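You operate a simulated robot arm through the tools that you are given. There is no shell and no other tool.

Carry out the task below with a simulated robot arm. There is one attempt and no reset: what you move stays moved.

JOB
Put things in order on the top of the dryer. At the end: the blue pack (marked "Pads") stands on top of the pink shade; the orange measure stands where the red dowel stood; the brown can stands where the orange measure stood; the red dowel stands where the blue pack stood; the teal plaster roll stands where the brown can stood; whatever was shut is shut again. Leave all else as you found it, and nothing knocked over.

The check looks at the end state, three seconds after you hand in, the way a careful person would. Anything else that was tipped, shoved, dropped, spilled or broken makes it a failure.

ROBOT AND FRAMES
A 6-joint arm with a two-finger parallel gripper, fixed in place. Base frame: the origin is at the foot of the arm, x ahead of it, y to its left, z up; the work surface is at about z = 0.74. Readings come in m, degrees, newtons and seconds.
With the tool pointing down near the work surface it reaches from about 0.26 to 0.68 m from the base axis. Its first joint turns from -66.0 to 66.0 degrees. Payload 2.9 kg.
The tool frame sits at the grasp point between the pads (the TCP): z along the fingers, y along the line on which they close. The tips reach 0.03 m beyond it. Largest opening 0.11 m; finger width 0.02, thickness 0.01; the body of the gripper, 0.048 by 0.112 m, starts 0.055 m behind the TCP.
Orientation is that of the tool frame in the base frame, as [roll, pitch, yaw] about the fixed x, y, z axes, in that order (R = Rz(yaw) Ry(pitch) Rx(roll)). With the fingers straight down and closing along the base's y, the tool's x points along the base's -x, its y along +y and its z along -z.

CONTROLS
- The arm moves only by the tool jog_arm. Its argument "increments" is a list of rows, each a list of 7 numbers: the opening, from 0 (shut) to 1 (fully open), then the shift along the tool's x, y, z in m, then the turn, a rotation vector about the tool's x, y, z in degrees. In form: [[grip, tx, ty, tz, ax, ay, az], ...]. A call has 1 to 20 rows; each row shifts and turns the commanded pose from where the row before left it, along the tool's axes as they then stand. A row lasts 0.2 s, in which the tool goes at most 0.05 m and 8.6 degrees; a call with a longer step from one row to the next is refused whole, and so is a gripper value outside its range. Where a pose cannot be reached the arm comes as near as it can. A force on the tool above 40 N (or 10 N above the force at the start of the call, whichever is more), or a blocked arm, ends the call early, and 0.2 s more pass. Each finger travels about 0.108 m/s and halts on what it meets, pressing with about 38 N; the grip force reading is that of the motor and also rises with nothing between the fingers. The clock runs only during rows and for 0.2 s after the last one: add rows that do not move to give the fingers time. It gives the time, the measured TCP pose, the force on the tool (base axes), the opening and the grip force at its end, in the units of the frame above (readings bear some noise), with the torque about the TCP (base axes, N m) and any sound that the robot's microphone picked up, and new pictures: "pictures" is both (left out), scene, wrist or none.
- Cameras (640 x 400 px; columns grow to the right, rows downward): "scene" is fixed at [0.0734, 0.4293, 1.387]; the picture's right is [-0.80, -0.60, 0.00], its down [-0.32, 0.43, -0.84] and it looks along [0.50, -0.68, -0.54] (base axes); focal length 365 px, centre (320, 200). "wrist" rides on the gripper at [0.072, 0.017, -0.103] in the tool frame; the picture's right is [-0.23, 0.97, 0.00], its down [-0.76, -0.18, -0.62] and it looks along [-0.61, -0.14, 0.78] (tool axes); focal length 222 px, centre (320, 200). There is no depth. A picture from a camera that has moved, and an enlarged one, comes with that camera's place and axes in the base frame and with its lens.
- close_up(camera, box): a new picture of the part [left, top, right, bottom] of that camera's present view, enlarged. The clock stands still meanwhile.
- close_job(): hands the job in; it is judged then, once.

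Nothing tells you positions but the pictures and the camera data. Unless the task says otherwise, let go and move clear before handing in.

The tools are called after ">>>" as a command line: name --pt "numbers of a row" for each row, then --argument value for the rest, lists and objects as JSON in quotes. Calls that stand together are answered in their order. jog_arm: Moves the arm, as the interface text tells. Its arguments: {"type":"object","properties":{"increments":{"type":"array"},"pictures":{"type":"string","enum":["both","scene","wrist","none"]}},"required":["increments"]} The other tools are called the same way: close_up (camera, box) takes an enlarged picture of a part of a camera's view; close_job () hands the job in.

At the start:

```text
t: 0.0
ee_pos: [0.4379, -0.1073, 1.0219]
tool_rot: [180.0, 0.0, 179.9]
wrist_force: [0.2, -0.2, -0.5]
wrist_torque: [-0.03, 0.04, 0.03]
opening: 0.11
gripper_force: 0.1
```

scene: 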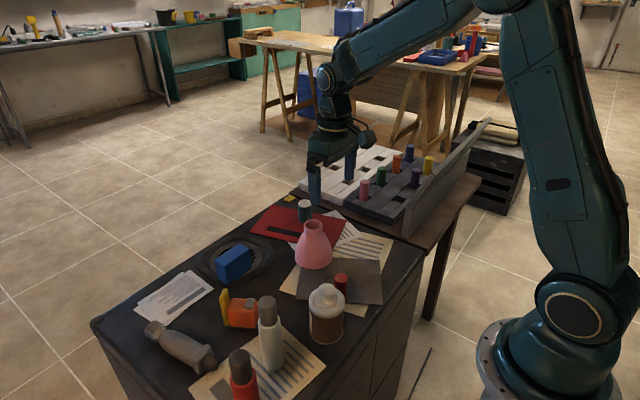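
wrist: 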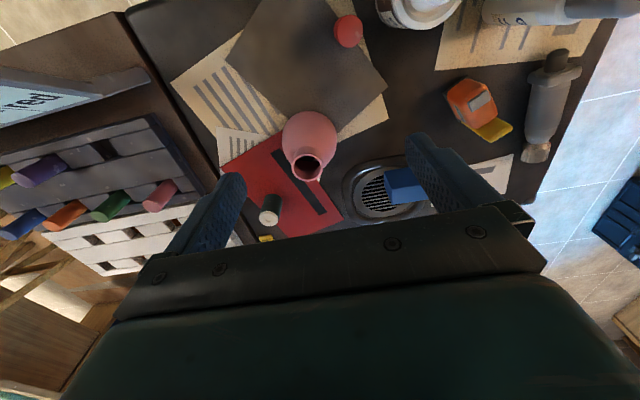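

I see a dryer top with a pink shade, blue pack, orange measure, red dowel, a brown can with white cap, a white bottle, a red bottle, a grey item, and a teal roll on red paper. I'll take enlarged pictures before moving.

>>> close_up --camera "scene" --box '[180, 180, 420, 330]'

>>> close_up --camera "scene" --box '[80, 250, 400, 400]'

>>> close_up --camera "wrist" --box '[160, 0, 400, 250]'

>>> close_up --camera "wrist" --box '[320, 0, 640, 230]'

>>> close_up --camera "scene" --box '[280, 100, 500, 240]'

```text
2.67 times, centred on (300, 255) of scene
camera zoom: at [0.0734, 0.4293, 1.387], right [-0.8, -0.6, 0.0], down [-0.32, 0.43, -0.84], along [0.5, -0.68, -0.54], focal length 973 px, centre (373, 53)
```

zoom: 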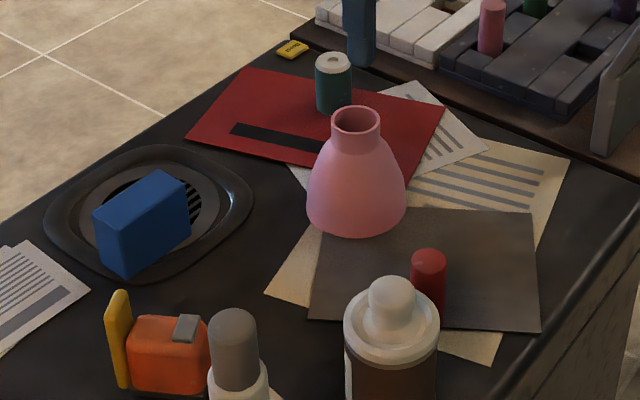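

```text
2.00 times, centred on (240, 325) of scene
camera zoom: at [0.0734, 0.4293, 1.387], right [-0.8, -0.6, 0.0], down [-0.32, 0.43, -0.84], along [0.5, -0.68, -0.54], focal length 730 px, centre (480, -50)
```

zoom: 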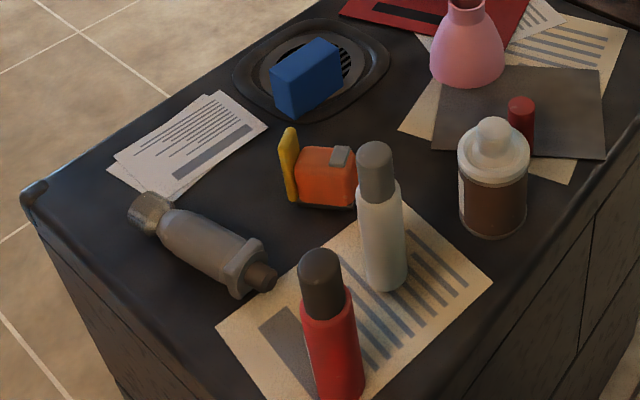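

```text
1.60 times, centred on (280, 125) of wrist
camera zoom: at [0.3652, -0.0905, 1.1266], right [0.23, 0.97, 0.0], down [0.76, -0.18, 0.62], along [0.61, -0.14, -0.78], focal length 355 px, centre (384, 320)
```

zoom: 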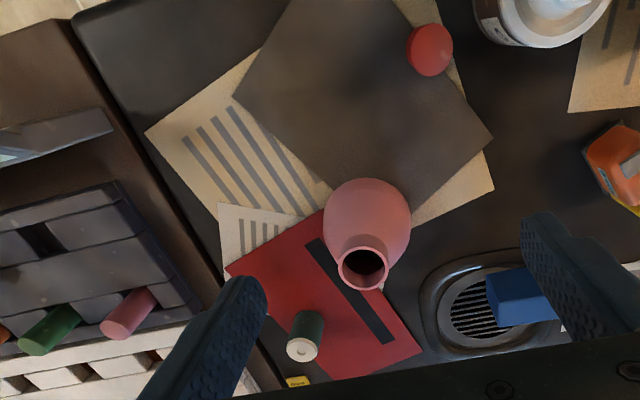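

```text
1.74 times, centred on (480, 115) of wrist
camera zoom: at [0.3652, -0.0905, 1.1266], right [0.23, 0.97, 0.0], down [0.76, -0.18, 0.62], along [0.61, -0.14, -0.78], focal length 386 px, centre (42, 348)
```

zoom: 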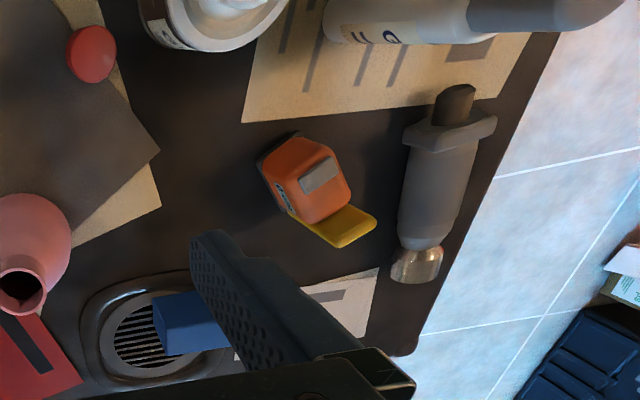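

```text
2.86 times, centred on (390, 170) of scene
camera zoom: at [0.0734, 0.4293, 1.387], right [-0.8, -0.6, 0.0], down [-0.32, 0.43, -0.84], along [0.5, -0.68, -0.54], focal length 1042 px, centre (120, 286)
```

zoom: 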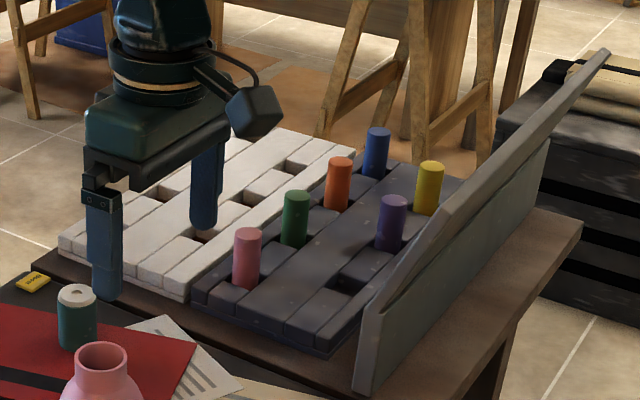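

The overall layout is clear: all five items and the pink shade are on the dryer. I want tighter views of each object to get sizes and details before planning.

>>> close_up --camera "scene" --box '[190, 270, 290, 335]'

>>> close_up --camera "scene" --box '[290, 265, 390, 350]'

>>> close_up --camera "scene" --box '[270, 190, 350, 275]'

>>> close_up --camera "scene" --box '[190, 225, 290, 295]'

>>> close_up --camera "wrist" --box '[340, 60, 540, 230]'

>>> close_up --camera "wrist" --box '[0, 50, 200, 280]'

```text
6.15 times, centred on (240, 302) of scene
camera zoom: at [0.0734, 0.4293, 1.387], right [-0.8, -0.6, 0.0], down [-0.32, 0.43, -0.84], along [0.5, -0.68, -0.54], focal length 2245 px, centre (812, -431)
```

zoom: 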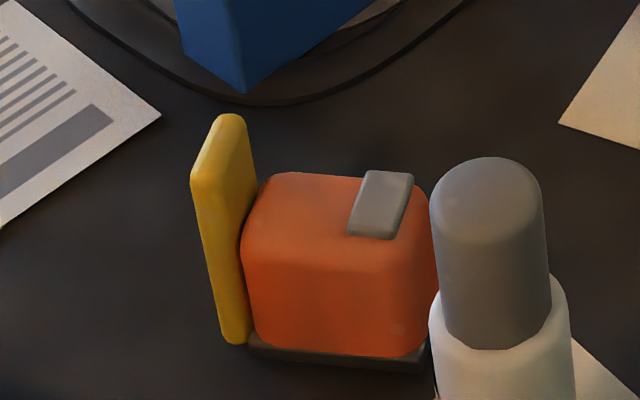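

```text
4.71 times, centred on (340, 308) of scene
camera zoom: at [0.0734, 0.4293, 1.387], right [-0.8, -0.6, 0.0], down [-0.32, 0.43, -0.84], along [0.5, -0.68, -0.54], focal length 1717 px, centre (226, -306)
```

zoom: 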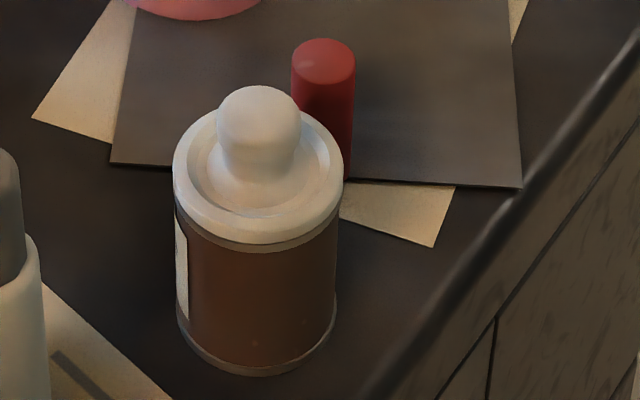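

```text
4.71 times, centred on (310, 232) of scene
camera zoom: at [0.0734, 0.4293, 1.387], right [-0.8, -0.6, 0.0], down [-0.32, 0.43, -0.84], along [0.5, -0.68, -0.54], focal length 1717 px, centre (367, 47)
```

zoom: 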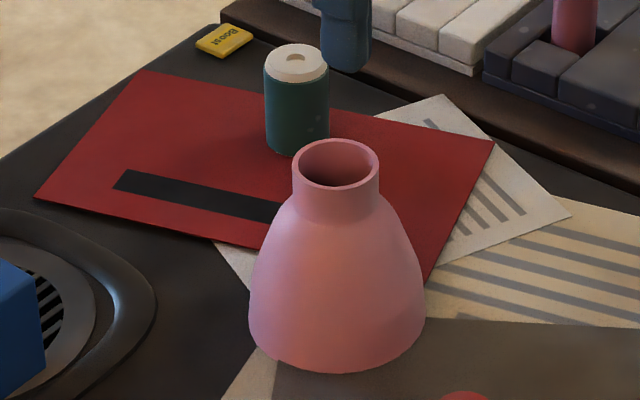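

```text
5.71 times, centred on (240, 260) of scene
camera zoom: at [0.0734, 0.4293, 1.387], right [-0.8, -0.6, 0.0], down [-0.32, 0.43, -0.84], along [0.5, -0.68, -0.54], focal length 2084 px, centre (777, -143)
```

zoom: 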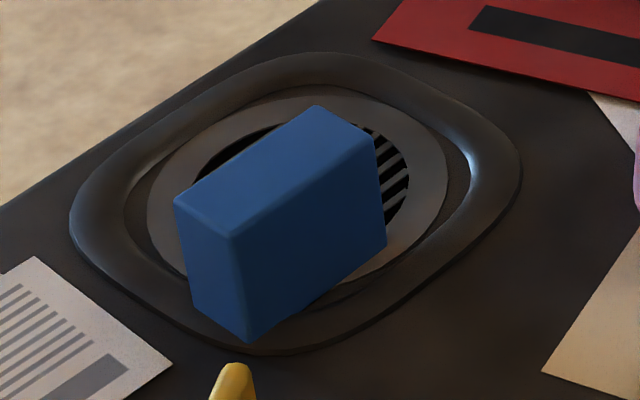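

```text
2.35 times, centred on (440, 145) of wrist
camera zoom: at [0.3652, -0.0905, 1.1266], right [0.23, 0.97, 0.0], down [0.76, -0.18, 0.62], along [0.61, -0.14, -0.78], focal length 523 px, centre (38, 329)
```

zoom: 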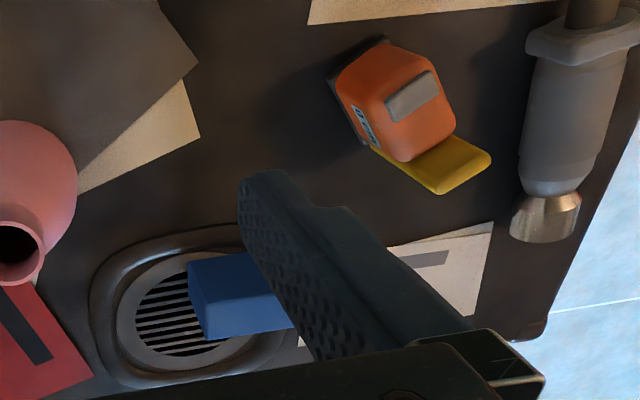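

```text
1.74 times, centred on (100, 165) of wrist
camera zoom: at [0.3652, -0.0905, 1.1266], right [0.23, 0.97, 0.0], down [0.76, -0.18, 0.62], along [0.61, -0.14, -0.78], focal length 386 px, centre (703, 261)
```

zoom: 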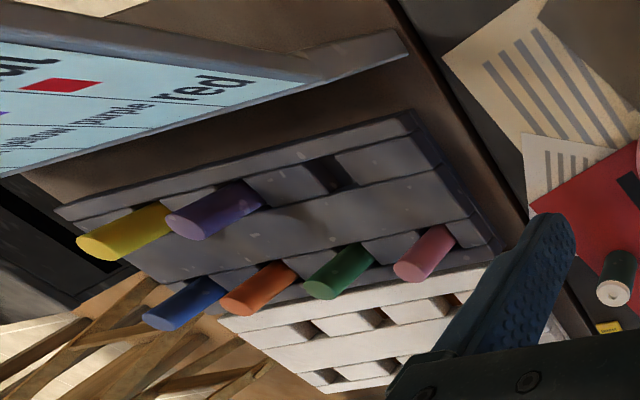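

The measure at about (0.51, 0.10) has a yellow slab beside it, which may or may not be part of it. I'll move high over the near side to get a wrist view of the can, dowel, measure and bottles.

>>> jog_arm --pt "1 0.028 0.031 -0.006 0 0 0" --pt "1 0.028 0.031 -0.006 0 0 0" --pt "1 0.028 0.031 -0.006 0 0 0" --pt "1 0.028 0.031 -0.006 0 0 0" --pt "1 0.026 0.033 -0.006 0 0 0" --pt "1 0 0 0 0 0 0"

```text
t: 1.4
ee_pos: [0.2997, 0.0472, 1.0548]
tool_rot: [179.9, -0.1, 179.9]
wrist_force: [-0.3, 0.1, 0.6]
wrist_torque: [0.0, 0.01, 0.0]
opening: 0.11
gripper_force: 0.1
camera wrist: at [0.2278, 0.0655, 1.1578], right [0.23, 0.97, 0.0], down [0.76, -0.18, 0.62], along [0.61, -0.14, -0.78], focal length 222 px, centre (320, 200)
```

scene: 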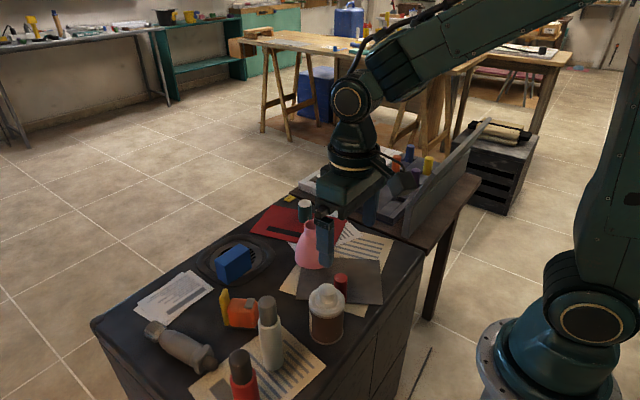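
wrist: 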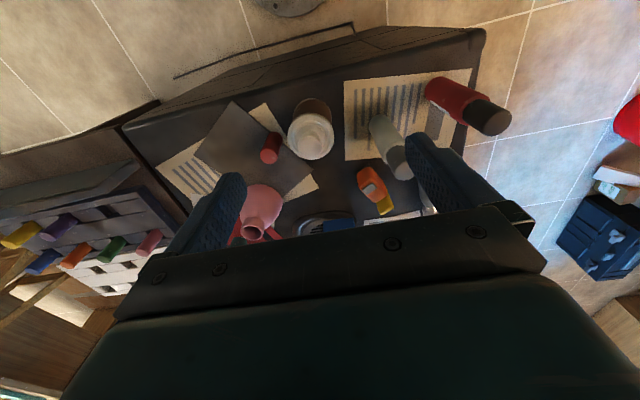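

The wrist view now covers the can, dowel, measure and both bottles. I'll enlarge it.

>>> close_up --camera "wrist" --box '[220, 70, 420, 230]'

>>> close_up --camera "wrist" --box '[340, 130, 440, 220]'

>>> close_up --camera "wrist" --box '[320, 60, 520, 200]'

```text
2.50 times, centred on (320, 150) of wrist
camera zoom: at [0.2278, 0.0655, 1.1578], right [0.23, 0.97, 0.0], down [0.76, -0.18, 0.62], along [0.61, -0.14, -0.78], focal length 555 px, centre (320, 325)
```

zoom: 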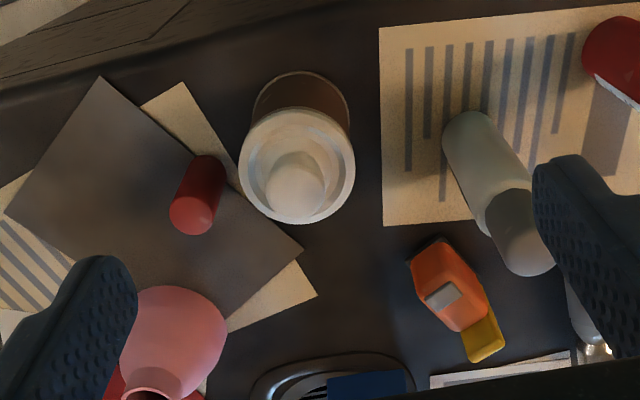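

```text
4.44 times, centred on (390, 175) of wrist
camera zoom: at [0.2278, 0.0655, 1.1578], right [0.23, 0.97, 0.0], down [0.76, -0.18, 0.62], along [0.61, -0.14, -0.78], focal length 987 px, centre (9, 311)
```

zoom: 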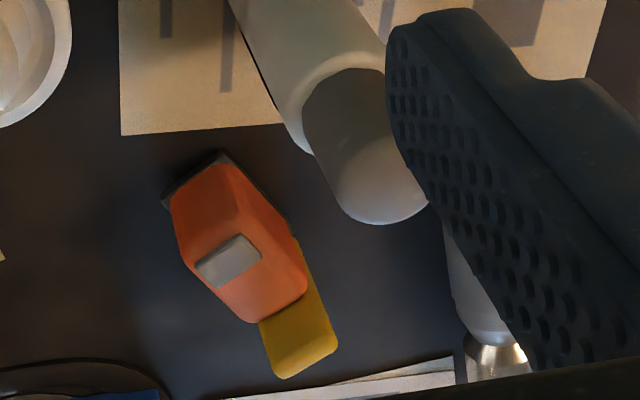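

```text
2.86 times, centred on (420, 130) of wrist
camera zoom: at [0.2278, 0.0655, 1.1578], right [0.23, 0.97, 0.0], down [0.76, -0.18, 0.62], along [0.61, -0.14, -0.78], focal length 635 px, centre (34, 400)
```

zoom: 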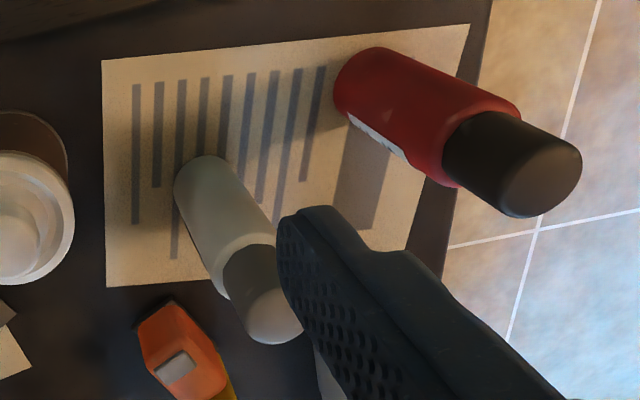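

The can is at about (0.358, 0.020), the dowel at about (0.380, -0.061), the pack at about (0.645, 0.018) and the shade neck at about (0.522, -0.147) with its top near z 0.845. Next I'll move above the far side to get a closer view of the pack, its dish and the shade.

>>> jog_arm --pt "1 -0.04 -0.007 0 0 0 0" --pt "1 -0.04 -0.007 0 0 0 0" --pt "1 -0.04 -0.007 0 0 0 0" --pt "1 -0.04 -0.007 0 0 0 0" --pt "1 -0.04 -0.007 0 0 0 0" --pt "1 0 0 0.04 0 0 0" --pt "1 0 0 0 0 0 0" --pictures "wrist"

>>> close_up --camera "wrist" --box '[240, 90, 420, 230]'

>>> close_up --camera "wrist" --box '[360, 0, 560, 160]'

```text
t: 3.0
ee_pos: [0.4994, 0.0132, 1.0112]
tool_rot: [-180.0, 0.0, -179.9]
wrist_force: [0.1, 0.2, -0.4]
wrist_torque: [0.0, -0.02, -0.01]
opening: 0.11
gripper_force: 0.0
camera wrist: at [0.4253, 0.0293, 1.1159], right [0.23, 0.97, 0.0], down [0.76, -0.18, 0.62], along [0.61, -0.14, -0.78], focal length 222 px, centre (320, 200)
```

wrist: 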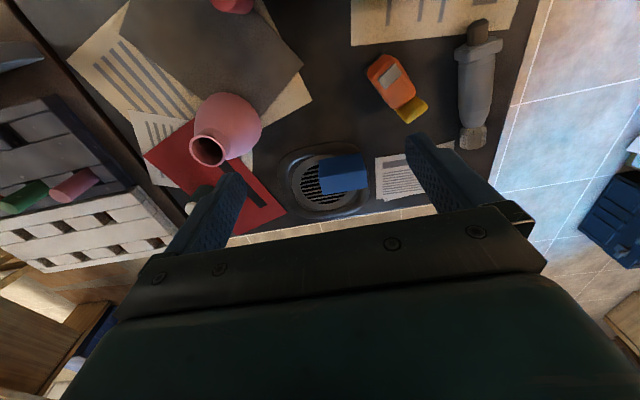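

```text
2.86 times, centred on (330, 160) of wrist
camera zoom: at [0.4253, 0.0293, 1.1159], right [0.23, 0.97, 0.0], down [0.76, -0.18, 0.62], along [0.61, -0.14, -0.78], focal length 635 px, centre (291, 314)
```

zoom: 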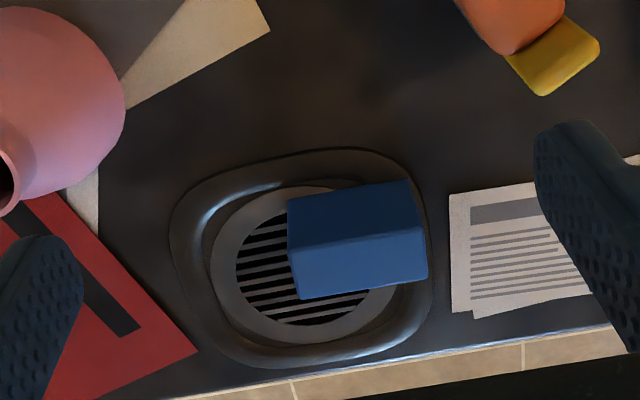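

```text
2.50 times, centred on (460, 80) of wrist
camera zoom: at [0.4253, 0.0293, 1.1159], right [0.23, 0.97, 0.0], down [0.76, -0.18, 0.62], along [0.61, -0.14, -0.78], focal length 555 px, centre (-30, 500)
```

zoom: 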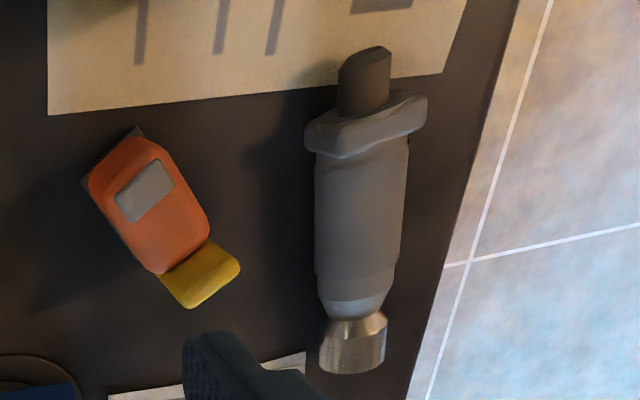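

The pack is about 0.04 x 0.08 x 0.06, centred near (0.644, 0.0195), and it leans against nothing. I'll move above it, lined up with its slight rotation, and come partway down to check.

>>> jog_arm --pt "1 -0.0362 0.0016 0 0 0 0" --pt "1 -0.0362 0.0016 0 0 0 0" --pt "1 -0.0362 0.0016 0 0 0 2.7" --pt "1 -0.0362 0.0016 0 0 0 0" --pt "1 0 0 0.045 0 0 0" --pt "1 0 0 0.045 0 0 0" --pt "1 0 0 0.04 0 0 0" --pt "1 0 0 0 0 0 0" --pt "1 0 0 0 0 0 0"

```text
t: 5.0
ee_pos: [0.6456, 0.0227, 0.8805]
tool_rot: [180.0, -0.1, 177.2]
wrist_force: [-0.4, -0.1, 0.5]
wrist_torque: [0.01, -0.02, 0.04]
opening: 0.11
gripper_force: 0.0
camera wrist: at [0.5749, 0.043, 0.9854], right [0.27, 0.96, 0.0], down [0.75, -0.21, 0.62], along [0.6, -0.17, -0.78], focal length 222 px, centre (320, 200)
```

scene: 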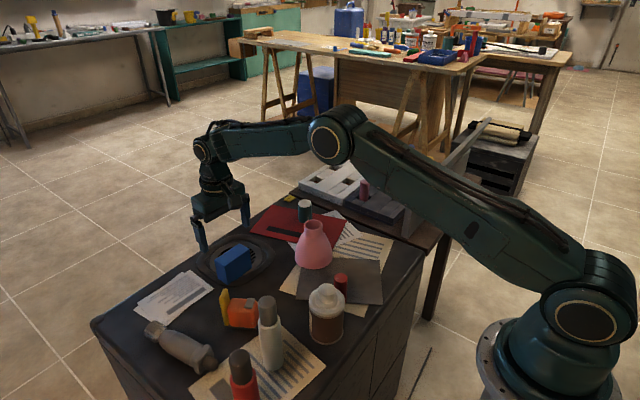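
wrist: 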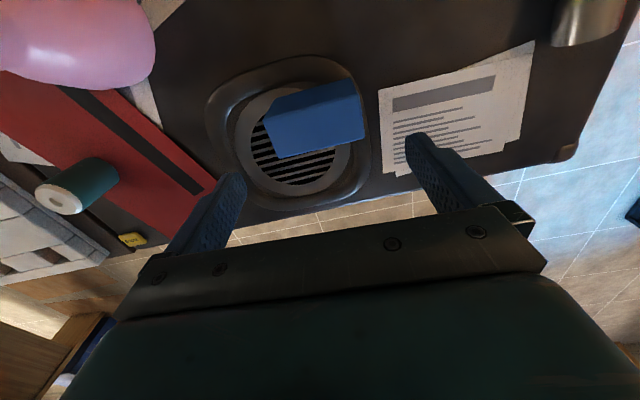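

I'm above the pack at z 0.88. I'll enlarge the wrist view to check the alignment before going lower.

>>> close_up --camera "wrist" --box '[200, 50, 420, 210]'

>>> close_up --camera "scene" --box '[170, 170, 290, 290]'

```text
2.50 times, centred on (310, 130) of wrist
camera zoom: at [0.5749, 0.043, 0.9854], right [0.27, 0.96, 0.0], down [0.75, -0.21, 0.62], along [0.6, -0.17, -0.78], focal length 555 px, centre (345, 375)
```

zoom: 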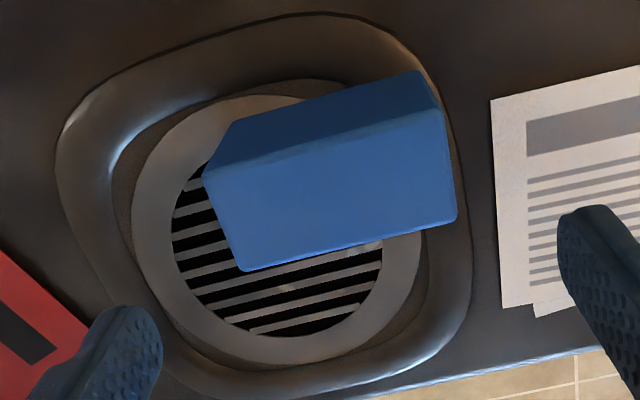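

```text
3.33 times, centred on (230, 230) of scene
camera zoom: at [0.0734, 0.4293, 1.387], right [-0.8, -0.6, 0.0], down [-0.32, 0.43, -0.84], along [0.5, -0.68, -0.54], focal length 1216 px, centre (620, 100)
```

zoom: 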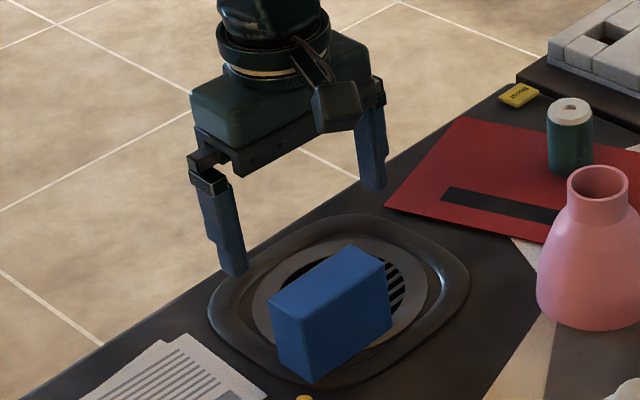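

The pack centre refines to (0.6425, 0.0197). I'll shift 3 mm, go down to z about 0.787 and close.

>>> jog_arm --pt "1 0.003 -0.003 0.03 0 0 0" --pt "1 0 0 0.033 0 0 0" --pt "1 0 0 0.03 0 0 0" --pt "1 0 0 0 0 0 0" --pt "1 0 0 0 0 0 0" --pictures "both"

```text
t: 6.2
ee_pos: [0.6424, 0.019, 0.7867]
tool_rot: [-179.9, 0.0, 177.2]
wrist_force: [-0.5, 0.1, -0.1]
wrist_torque: [-0.01, -0.03, 0.02]
opening: 0.1098
gripper_force: 0.1
camera wrist: at [0.5711, 0.0397, 0.8913], right [0.27, 0.96, 0.0], down [0.75, -0.21, 0.62], along [0.6, -0.17, -0.78], focal length 222 px, centre (320, 200)
```

scene: 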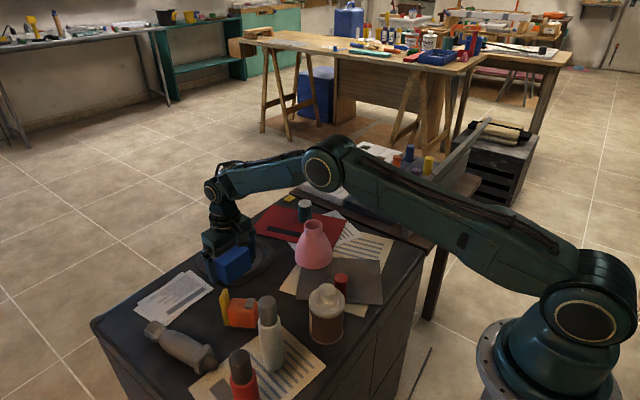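
wrist: 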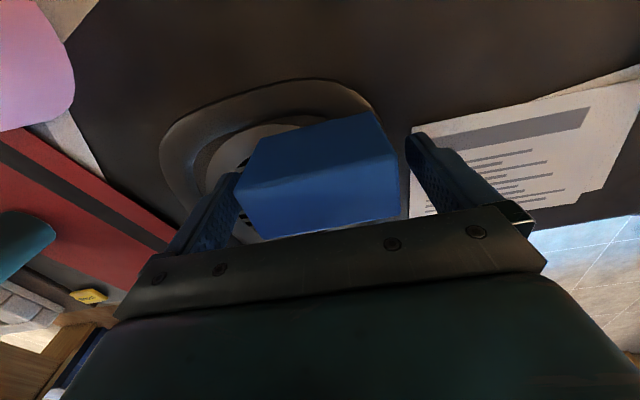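

The pack sits between the fingers with no contact force. Closing now.

>>> jog_arm --pt "0.75 0 0 0 0 0 0" --pt "0 0 0 0 0 0 0" --pt "0 0 0 0 0 0 0" --pt "0 0 0 0 0 0 0" --pictures "both"

```text
t: 7.2
ee_pos: [0.6428, 0.0205, 0.7863]
tool_rot: [180.0, 0.0, 177.3]
wrist_force: [0.4, 0.1, -0.8]
wrist_torque: [-0.02, -0.03, -0.02]
opening: 0.0793
gripper_force: 38.0
camera wrist: at [0.5711, 0.0398, 0.8914], right [0.27, 0.96, 0.0], down [0.75, -0.21, 0.62], along [0.6, -0.17, -0.78], focal length 222 px, centre (320, 200)
```

scene: 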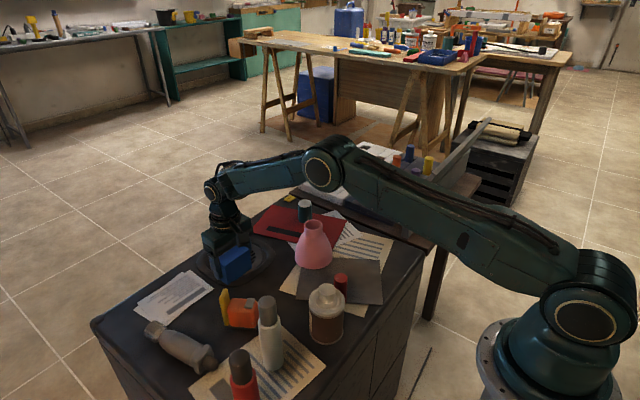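
wrist: 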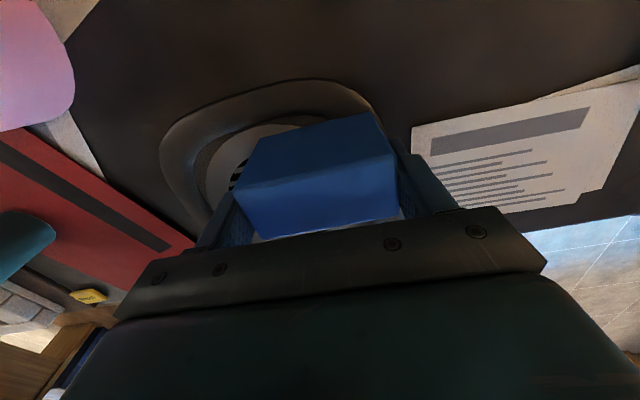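

Gripped at 0.079 m. Lifting straight up.

>>> jog_arm --pt "0 0 0 -0.015 0 0 0" --pt "0 0 0 -0.035 0 0 0" --pt "0 0 0 -0.04 0 0 0" --pt "0 0 0 -0.045 0 0 0" --pt "0 0 0 -0.045 0 0 0" --pt "0 0 0 0 0 0 0" --pt "0 0 0 0 0 0 0"

>>> close_up --camera "scene" --box '[170, 130, 350, 290]'

>>> close_up --camera "wrist" --box '[180, 30, 420, 230]'

```text
t: 8.8
ee_pos: [0.6434, 0.0158, 0.9675]
tool_rot: [180.0, 0.0, 177.3]
wrist_force: [-1.5, 0.0, -1.0]
wrist_torque: [-0.01, -0.01, -0.02]
opening: 0.0794
gripper_force: 38.2
camera wrist: at [0.5716, 0.0367, 1.0721], right [0.27, 0.96, 0.0], down [0.75, -0.21, 0.62], along [0.6, -0.17, -0.78], focal length 222 px, centre (320, 200)
```

scene: 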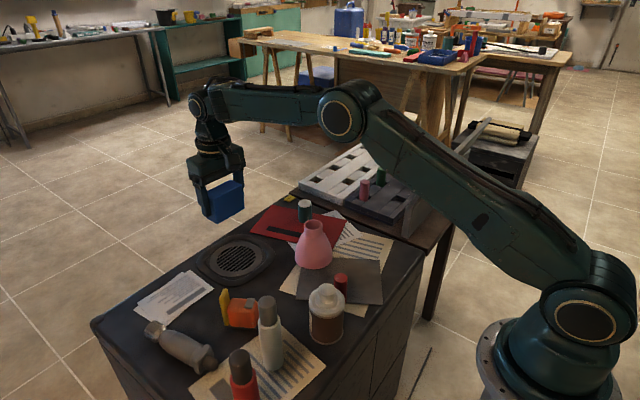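
wrist: 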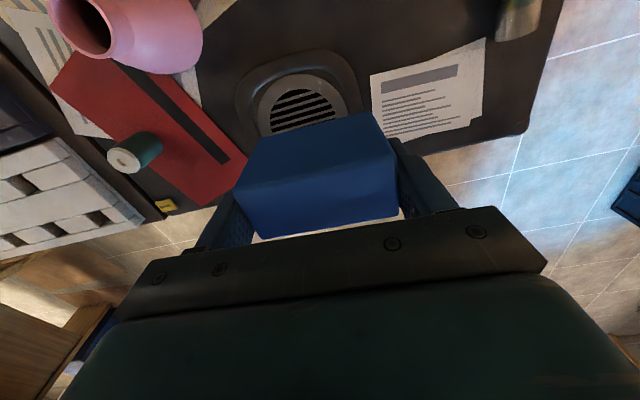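

```text
2.50 times, centred on (260, 210) of scene
camera zoom: at [0.0734, 0.4293, 1.387], right [-0.8, -0.6, 0.0], down [-0.32, 0.43, -0.84], along [0.5, -0.68, -0.54], focal length 912 px, centre (470, 175)
```

zoom: 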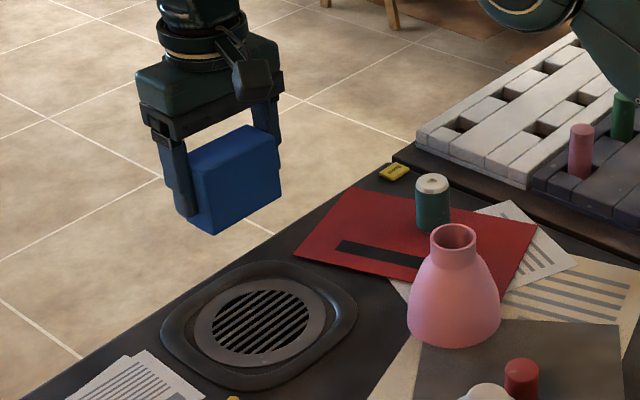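

```text
2.00 times, centred on (300, 130) of wrist
camera zoom: at [0.5716, 0.0367, 1.0721], right [0.27, 0.96, 0.0], down [0.75, -0.21, 0.62], along [0.6, -0.17, -0.78], focal length 444 px, centre (360, 340)
```

zoom: 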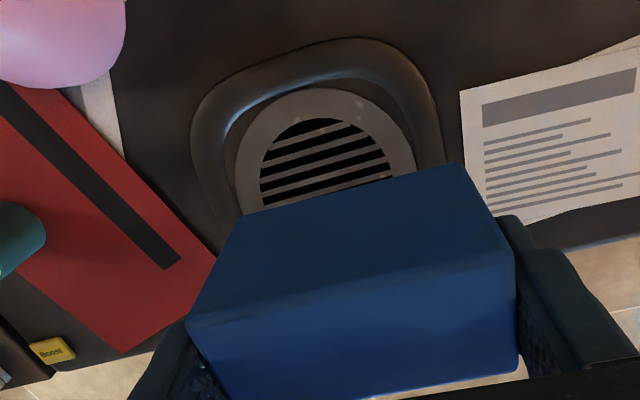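

The pack is held firmly and level, and the dish under it looks undisturbed. I'll carry it at this height to above the shade neck at (0.522, -0.147).

>>> jog_arm --pt "0 0.0226 -0.0338 0 0 0 0" --pt "0 0.0226 -0.0338 0 0 0 0" --pt "0 0.0226 -0.0338 0 0 0 0" --pt "0 0.0226 -0.0338 0 0 0 0" --pt "0 0.0226 -0.0338 0 0 0 0" --pt "0 0 0 0 0 0 0" --pt "0 0 0 0 0 0 0" --pt "0 0 0 0 0 0 0"

>>> close_up --camera "scene" --box '[240, 110, 400, 290]'

>>> close_up --camera "wrist" --box '[200, 30, 440, 230]'

```text
t: 10.6
ee_pos: [0.5189, -0.1455, 0.9694]
tool_rot: [-180.0, 0.0, 177.3]
wrist_force: [-0.2, 0.4, -0.7]
wrist_torque: [-0.01, 0.0, -0.02]
opening: 0.0795
gripper_force: 38.4
camera wrist: at [0.4474, -0.1254, 1.0747], right [0.27, 0.96, 0.0], down [0.75, -0.21, 0.62], along [0.6, -0.17, -0.78], focal length 222 px, centre (320, 200)
```

scene: 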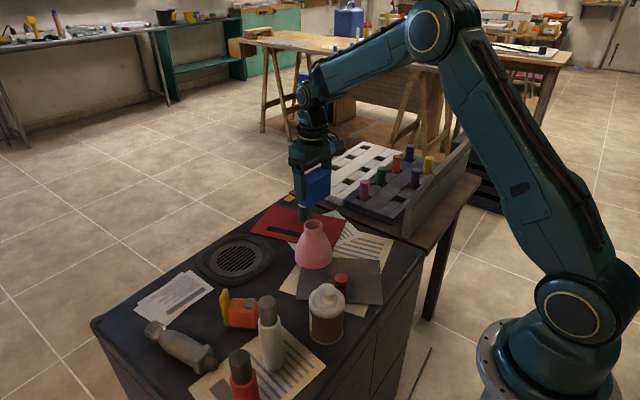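
wrist: 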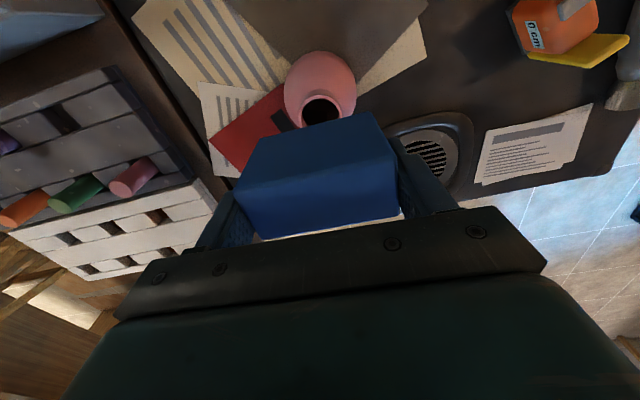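

```text
2.22 times, centred on (320, 200) of scene
camera zoom: at [0.0734, 0.4293, 1.387], right [-0.8, -0.6, 0.0], down [-0.32, 0.43, -0.84], along [0.5, -0.68, -0.54], focal length 811 px, centre (320, 200)
```

zoom: 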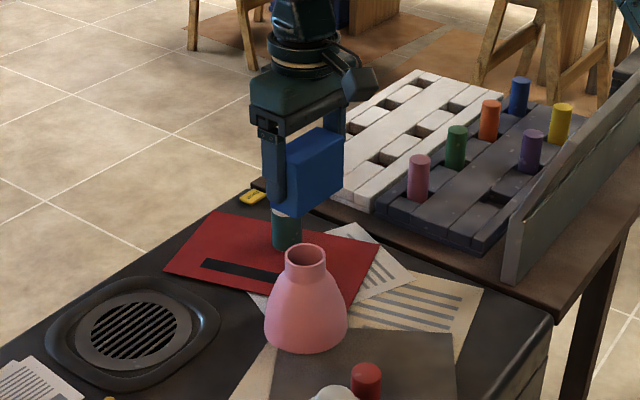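

```text
2.00 times, centred on (320, 130) of wrist
camera zoom: at [0.4474, -0.1254, 1.0747], right [0.27, 0.96, 0.0], down [0.75, -0.21, 0.62], along [0.6, -0.17, -0.78], focal length 444 px, centre (320, 340)
```

zoom: 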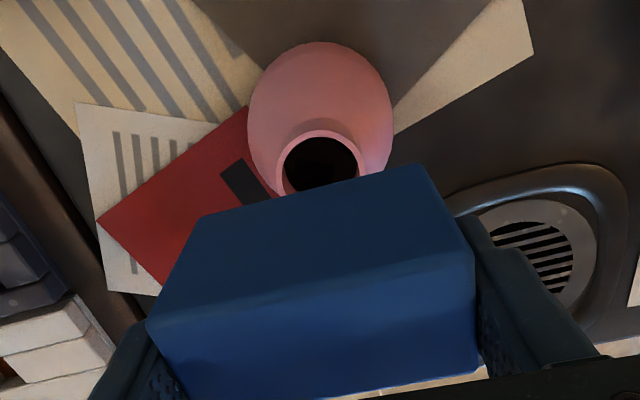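

The pack is over the neck, off by about 3 mm in x. I'll correct that and go down to about 8 mm above the neck for a check.

>>> jog_arm --pt "0 -0.0035 -0.0007 0.02 0 0 0" --pt "0 0 0 0.025 0 0 0" --pt "0 0 0 0.024 0 0 0" --pt "0 0 0 0 0 0 0" --pt "0 0 0 0 0 0 0"

>>> close_up --camera "scene" --box '[270, 150, 370, 280]'

>>> close_up --camera "wrist" --box '[200, 30, 440, 230]'

```text
t: 11.8
ee_pos: [0.5226, -0.147, 0.9005]
tool_rot: [-180.0, -0.1, 177.3]
wrist_force: [-0.2, 0.8, -1.4]
wrist_torque: [0.01, -0.01, -0.01]
opening: 0.0796
gripper_force: 38.3
camera wrist: at [0.4519, -0.1274, 1.0047], right [0.27, 0.96, 0.0], down [0.75, -0.21, 0.62], along [0.6, -0.17, -0.78], focal length 222 px, centre (320, 200)
```

scene: 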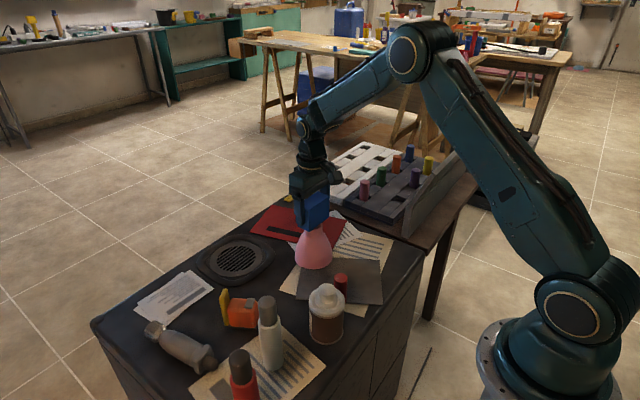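
wrist: 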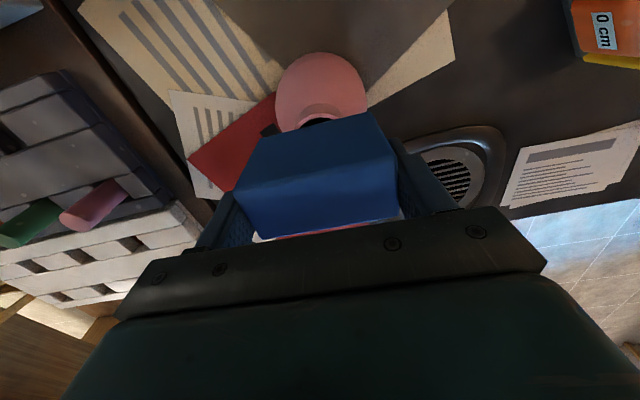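

```text
3.08 times, centred on (320, 215) of scene
camera zoom: at [0.0734, 0.4293, 1.387], right [-0.8, -0.6, 0.0], down [-0.32, 0.43, -0.84], along [0.5, -0.68, -0.54], focal length 1122 px, centre (320, 154)
```

zoom: 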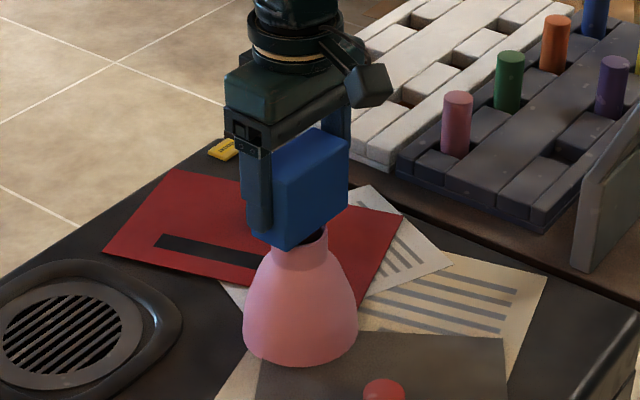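

```text
2.00 times, centred on (320, 130) of wrist
camera zoom: at [0.4519, -0.1274, 1.0047], right [0.27, 0.96, 0.0], down [0.75, -0.21, 0.62], along [0.6, -0.17, -0.78], focal length 444 px, centre (320, 340)
```

zoom: 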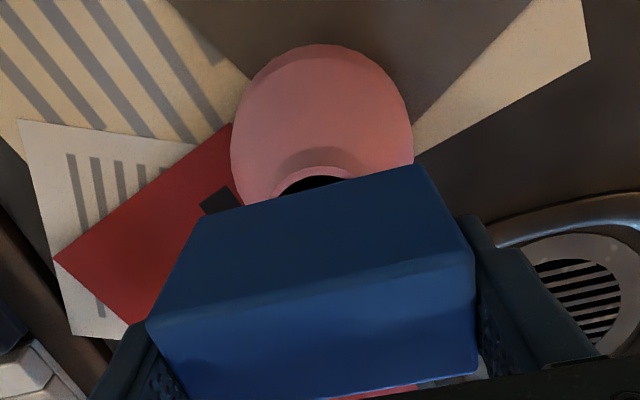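

Centred within about 2 mm. I'm lowering in small steps and watching the force.

>>> jog_arm --pt "0 0.001 0 0.003 0 0 0" --pt "0 0 0 0.002 0 0 0" --pt "0 0 0 0 0 0 0" --pt "0 0 0 0 0 0 0" --pictures "none"

>>> close_up --camera "scene" --box '[280, 180, 350, 270]'

```text
t: 12.8
ee_pos: [0.5224, -0.148, 0.8949]
tool_rot: [-179.9, 0.0, 177.3]
wrist_force: [0.1, 0.6, -0.4]
wrist_torque: [0.01, 0.0, -0.01]
opening: 0.0795
gripper_force: 38.3
```

```text
4.44 times, centred on (315, 225) of scene
camera zoom: at [0.0734, 0.4293, 1.387], right [-0.8, -0.6, 0.0], down [-0.32, 0.43, -0.84], along [0.5, -0.68, -0.54], focal length 1621 px, centre (342, 89)
```

zoom: 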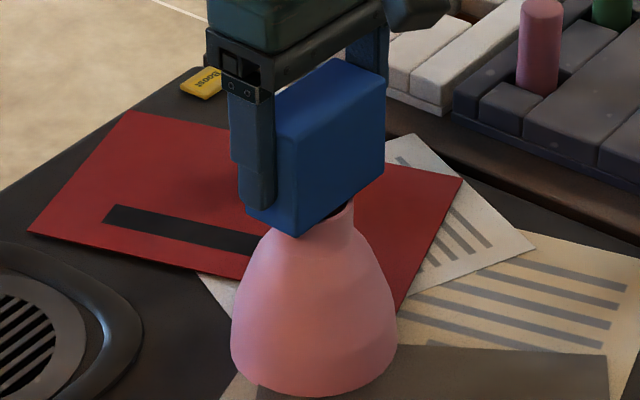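

No contact yet. Continuing down in steps of about 1.5 mm.

>>> jog_arm --pt "0 0 0 0.0015 0 0 0" --pt "0 0 0 0 0 0 0" --pictures "none"

>>> jog_arm --pt "0 0 0 0.0012 0 0 0" --pt "0 0 0 0 0 0 0" --pictures "none"

```text
t: 13.4
ee_pos: [0.5212, -0.148, 0.8938]
tool_rot: [180.0, 0.0, 177.2]
wrist_force: [-0.1, -0.5, -0.6]
wrist_torque: [0.01, 0.02, -0.01]
opening: 0.0798
gripper_force: 38.7
```

```text
t: 14.0
ee_pos: [0.5221, -0.1476, 0.8937]
tool_rot: [180.0, 0.0, 177.2]
wrist_force: [0.0, 0.0, -0.1]
wrist_torque: [0.02, 0.01, 0.0]
opening: 0.0794
gripper_force: 38.2
```

>>> jog_arm --pt "0 0 0 0.001 0 0 0" --pt "0 0 0 0 0 0 0" --pictures "none"

>>> close_up --camera "scene" --box '[290, 190, 340, 250]'

```text
t: 14.6
ee_pos: [0.5219, -0.1493, 0.8944]
tool_rot: [180.0, 0.1, 177.3]
wrist_force: [-1.9, 1.3, 6.5]
wrist_torque: [0.12, 0.13, 0.01]
opening: 0.0797
gripper_force: 38.2
```

```text
6.67 times, centred on (315, 220) of scene
camera zoom: at [0.0733, 0.4294, 1.387], right [-0.8, -0.6, 0.0], down [-0.32, 0.43, -0.84], along [0.5, -0.68, -0.54], focal length 2432 px, centre (353, 67)
```

zoom: 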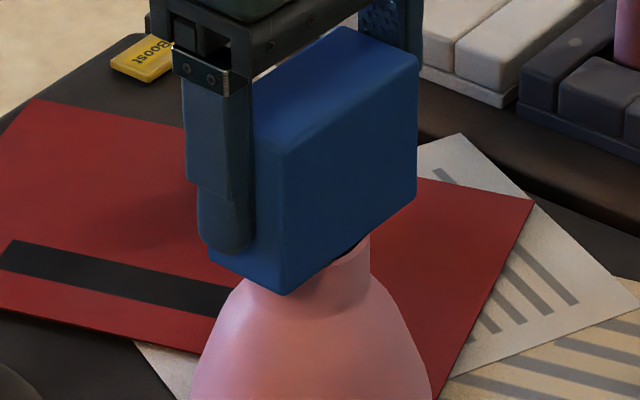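

Contact is confirmed at about 6.5 N. I'll ease off slightly, open gradually and look.

>>> jog_arm --pt "0 0 0 -0.0006 0 0 0" --pt "0 0 0 0 0 0 0" --pt "0.74 0 0 0 0 0 0" --pt "0.8 0 0 0 0 0 0" --pt "0.9 0 0 0 0 0 0" --pt "1 0 0 0 0 0 0" --pt "1 0 0 0 0 0 0"

>>> close_up --camera "scene" --box '[270, 170, 370, 280]'

>>> close_up --camera "wrist" --box '[200, 30, 440, 230]'

```text
t: 16.2
ee_pos: [0.5221, -0.148, 0.8937]
tool_rot: [180.0, 0.1, 177.4]
wrist_force: [0.0, -0.5, -0.5]
wrist_torque: [-0.02, -0.03, 0.0]
opening: 0.11
gripper_force: 0.1
camera wrist: at [0.4515, -0.1278, 0.9975], right [0.27, 0.96, 0.0], down [0.75, -0.21, 0.62], along [0.6, -0.17, -0.78], focal length 222 px, centre (320, 200)
```

scene: 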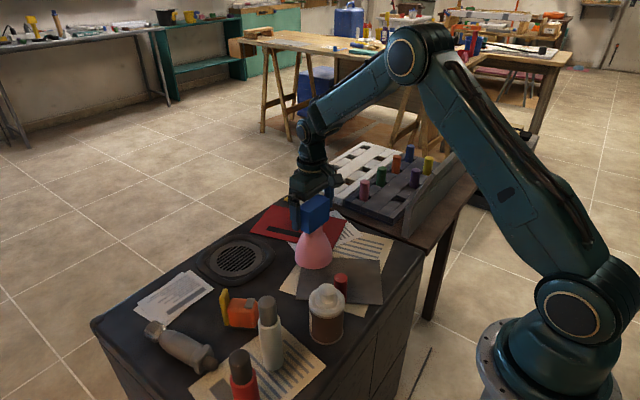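
wrist: 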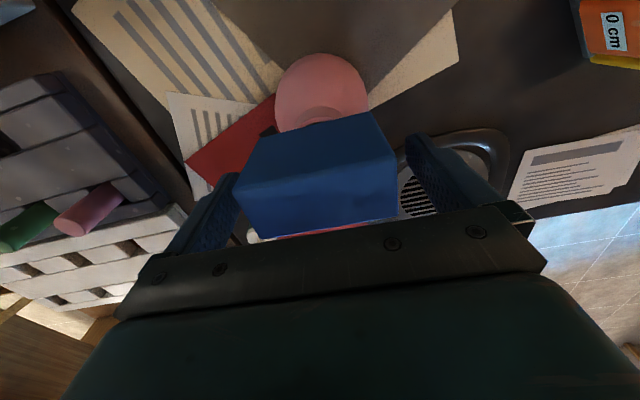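

```text
3.64 times, centred on (320, 225) of scene
camera zoom: at [0.0734, 0.4293, 1.387], right [-0.8, -0.6, 0.0], down [-0.32, 0.43, -0.84], along [0.5, -0.68, -0.54], focal length 1326 px, centre (320, 109)
```

zoom: 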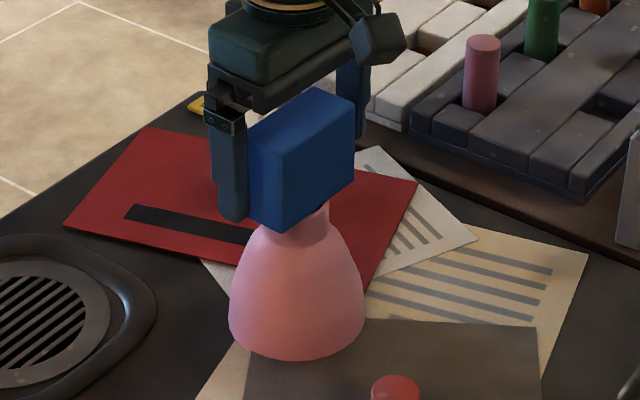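

```text
2.00 times, centred on (320, 130) of wrist
camera zoom: at [0.4515, -0.1278, 0.9975], right [0.27, 0.96, 0.0], down [0.75, -0.21, 0.62], along [0.6, -0.17, -0.78], focal length 444 px, centre (320, 340)
```

zoom: 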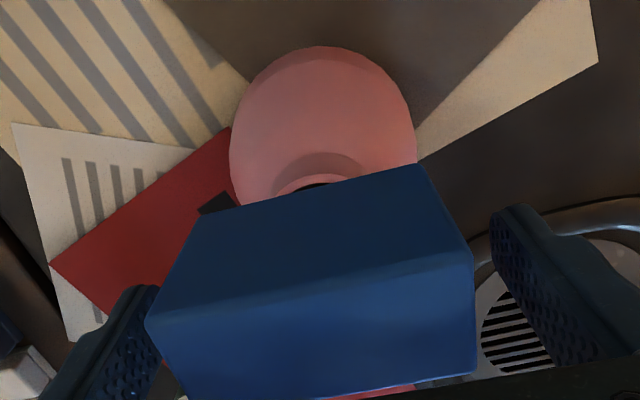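

The pack stands centred on the shade. I'll lift straight up and clear, then move over the dowel while turning the gripper 90° so its body stays away from the can.

>>> jog_arm --pt "1 0 0 -0.02 0 0 0" --pt "1 0 0 -0.04 0 0 0" --pt "1 0 0 -0.04 0 0 0" --pt "1 0 0 -0.03 0 0 0" --pt "1 0.0365 0.02 0 0 0 0" --pt "1 0.0365 0.02 0 0 0 0" --pt "1 0.0365 0.02 0 0 0 0" --pt "1 0.0365 0.02 0 0 0 0" --pt "1 0 0 0 0 0 -8.4" --pt "1 0 0 0 0 0 -8.4" --pt "1 0 0 0 0 0 -8.4" --pt "1 0 0 0 0 0 -8.4" --pt "1 0 0 0 0 0 -8.4" --pt "1 0 0 0 0 0 -8.4" --pt "1 0 0 0 0 0 -8.4" --pt "1 0 0 0 0 0 -8.4" --pt "1 0 0 0 0 0 -8.4" --pt "1 0 0 0 0 0 -8.4"

>>> close_up --camera "scene" --box '[270, 170, 370, 280]'

>>> close_up --camera "wrist" --box '[200, 30, 440, 230]'

```text
t: 20.0
ee_pos: [0.3831, -0.0615, 1.0224]
tool_rot: [-180.0, 0.0, -98.5]
wrist_force: [0.4, -0.4, -0.1]
wrist_torque: [-0.01, 0.03, 0.0]
opening: 0.1102
gripper_force: 0.1
camera wrist: at [0.3542, -0.1293, 1.1263], right [-0.93, 0.37, 0.0], down [0.29, 0.73, 0.62], along [0.23, 0.58, -0.78], focal length 222 px, centre (320, 200)
```

scene: 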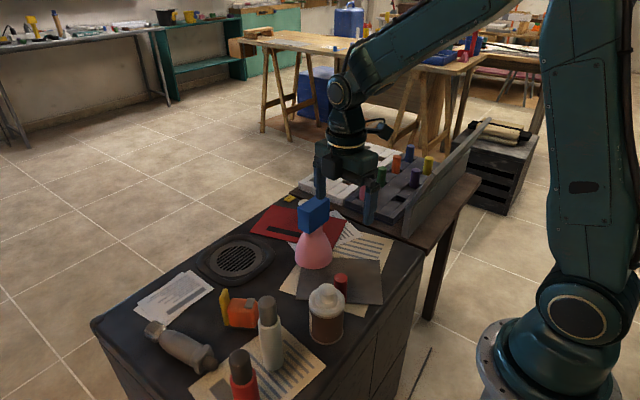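
wrist: 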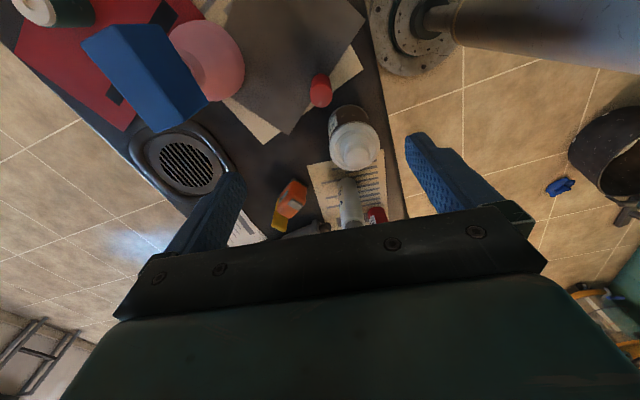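

```text
3.64 times, centred on (320, 225) of scene
camera zoom: at [0.0734, 0.4293, 1.387], right [-0.8, -0.6, 0.0], down [-0.32, 0.43, -0.84], along [0.5, -0.68, -0.54], focal length 1326 px, centre (320, 109)
```

zoom: 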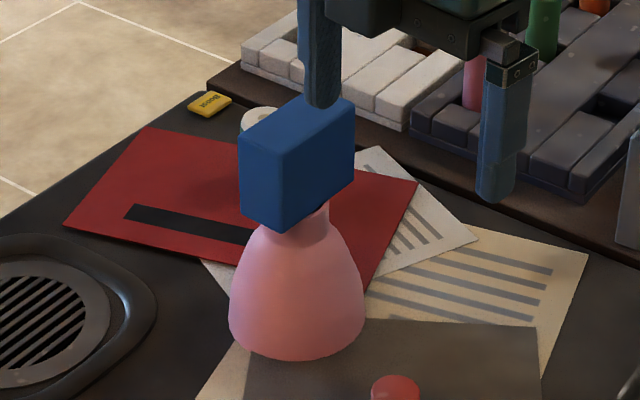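

```text
2.00 times, centred on (320, 130) of wrist
camera zoom: at [0.3542, -0.1293, 1.1263], right [-0.93, 0.37, 0.0], down [0.29, 0.73, 0.62], along [0.23, 0.58, -0.78], focal length 444 px, centre (320, 340)
```

zoom: 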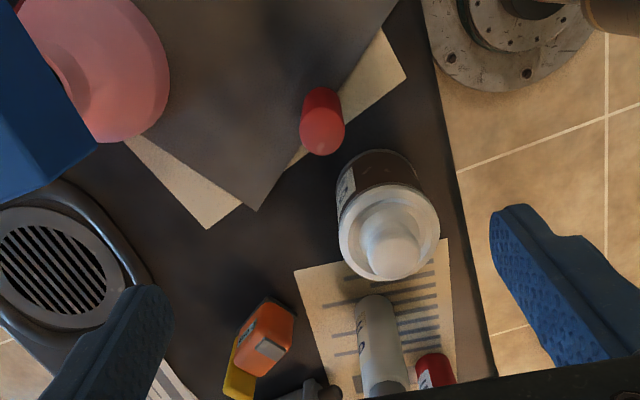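

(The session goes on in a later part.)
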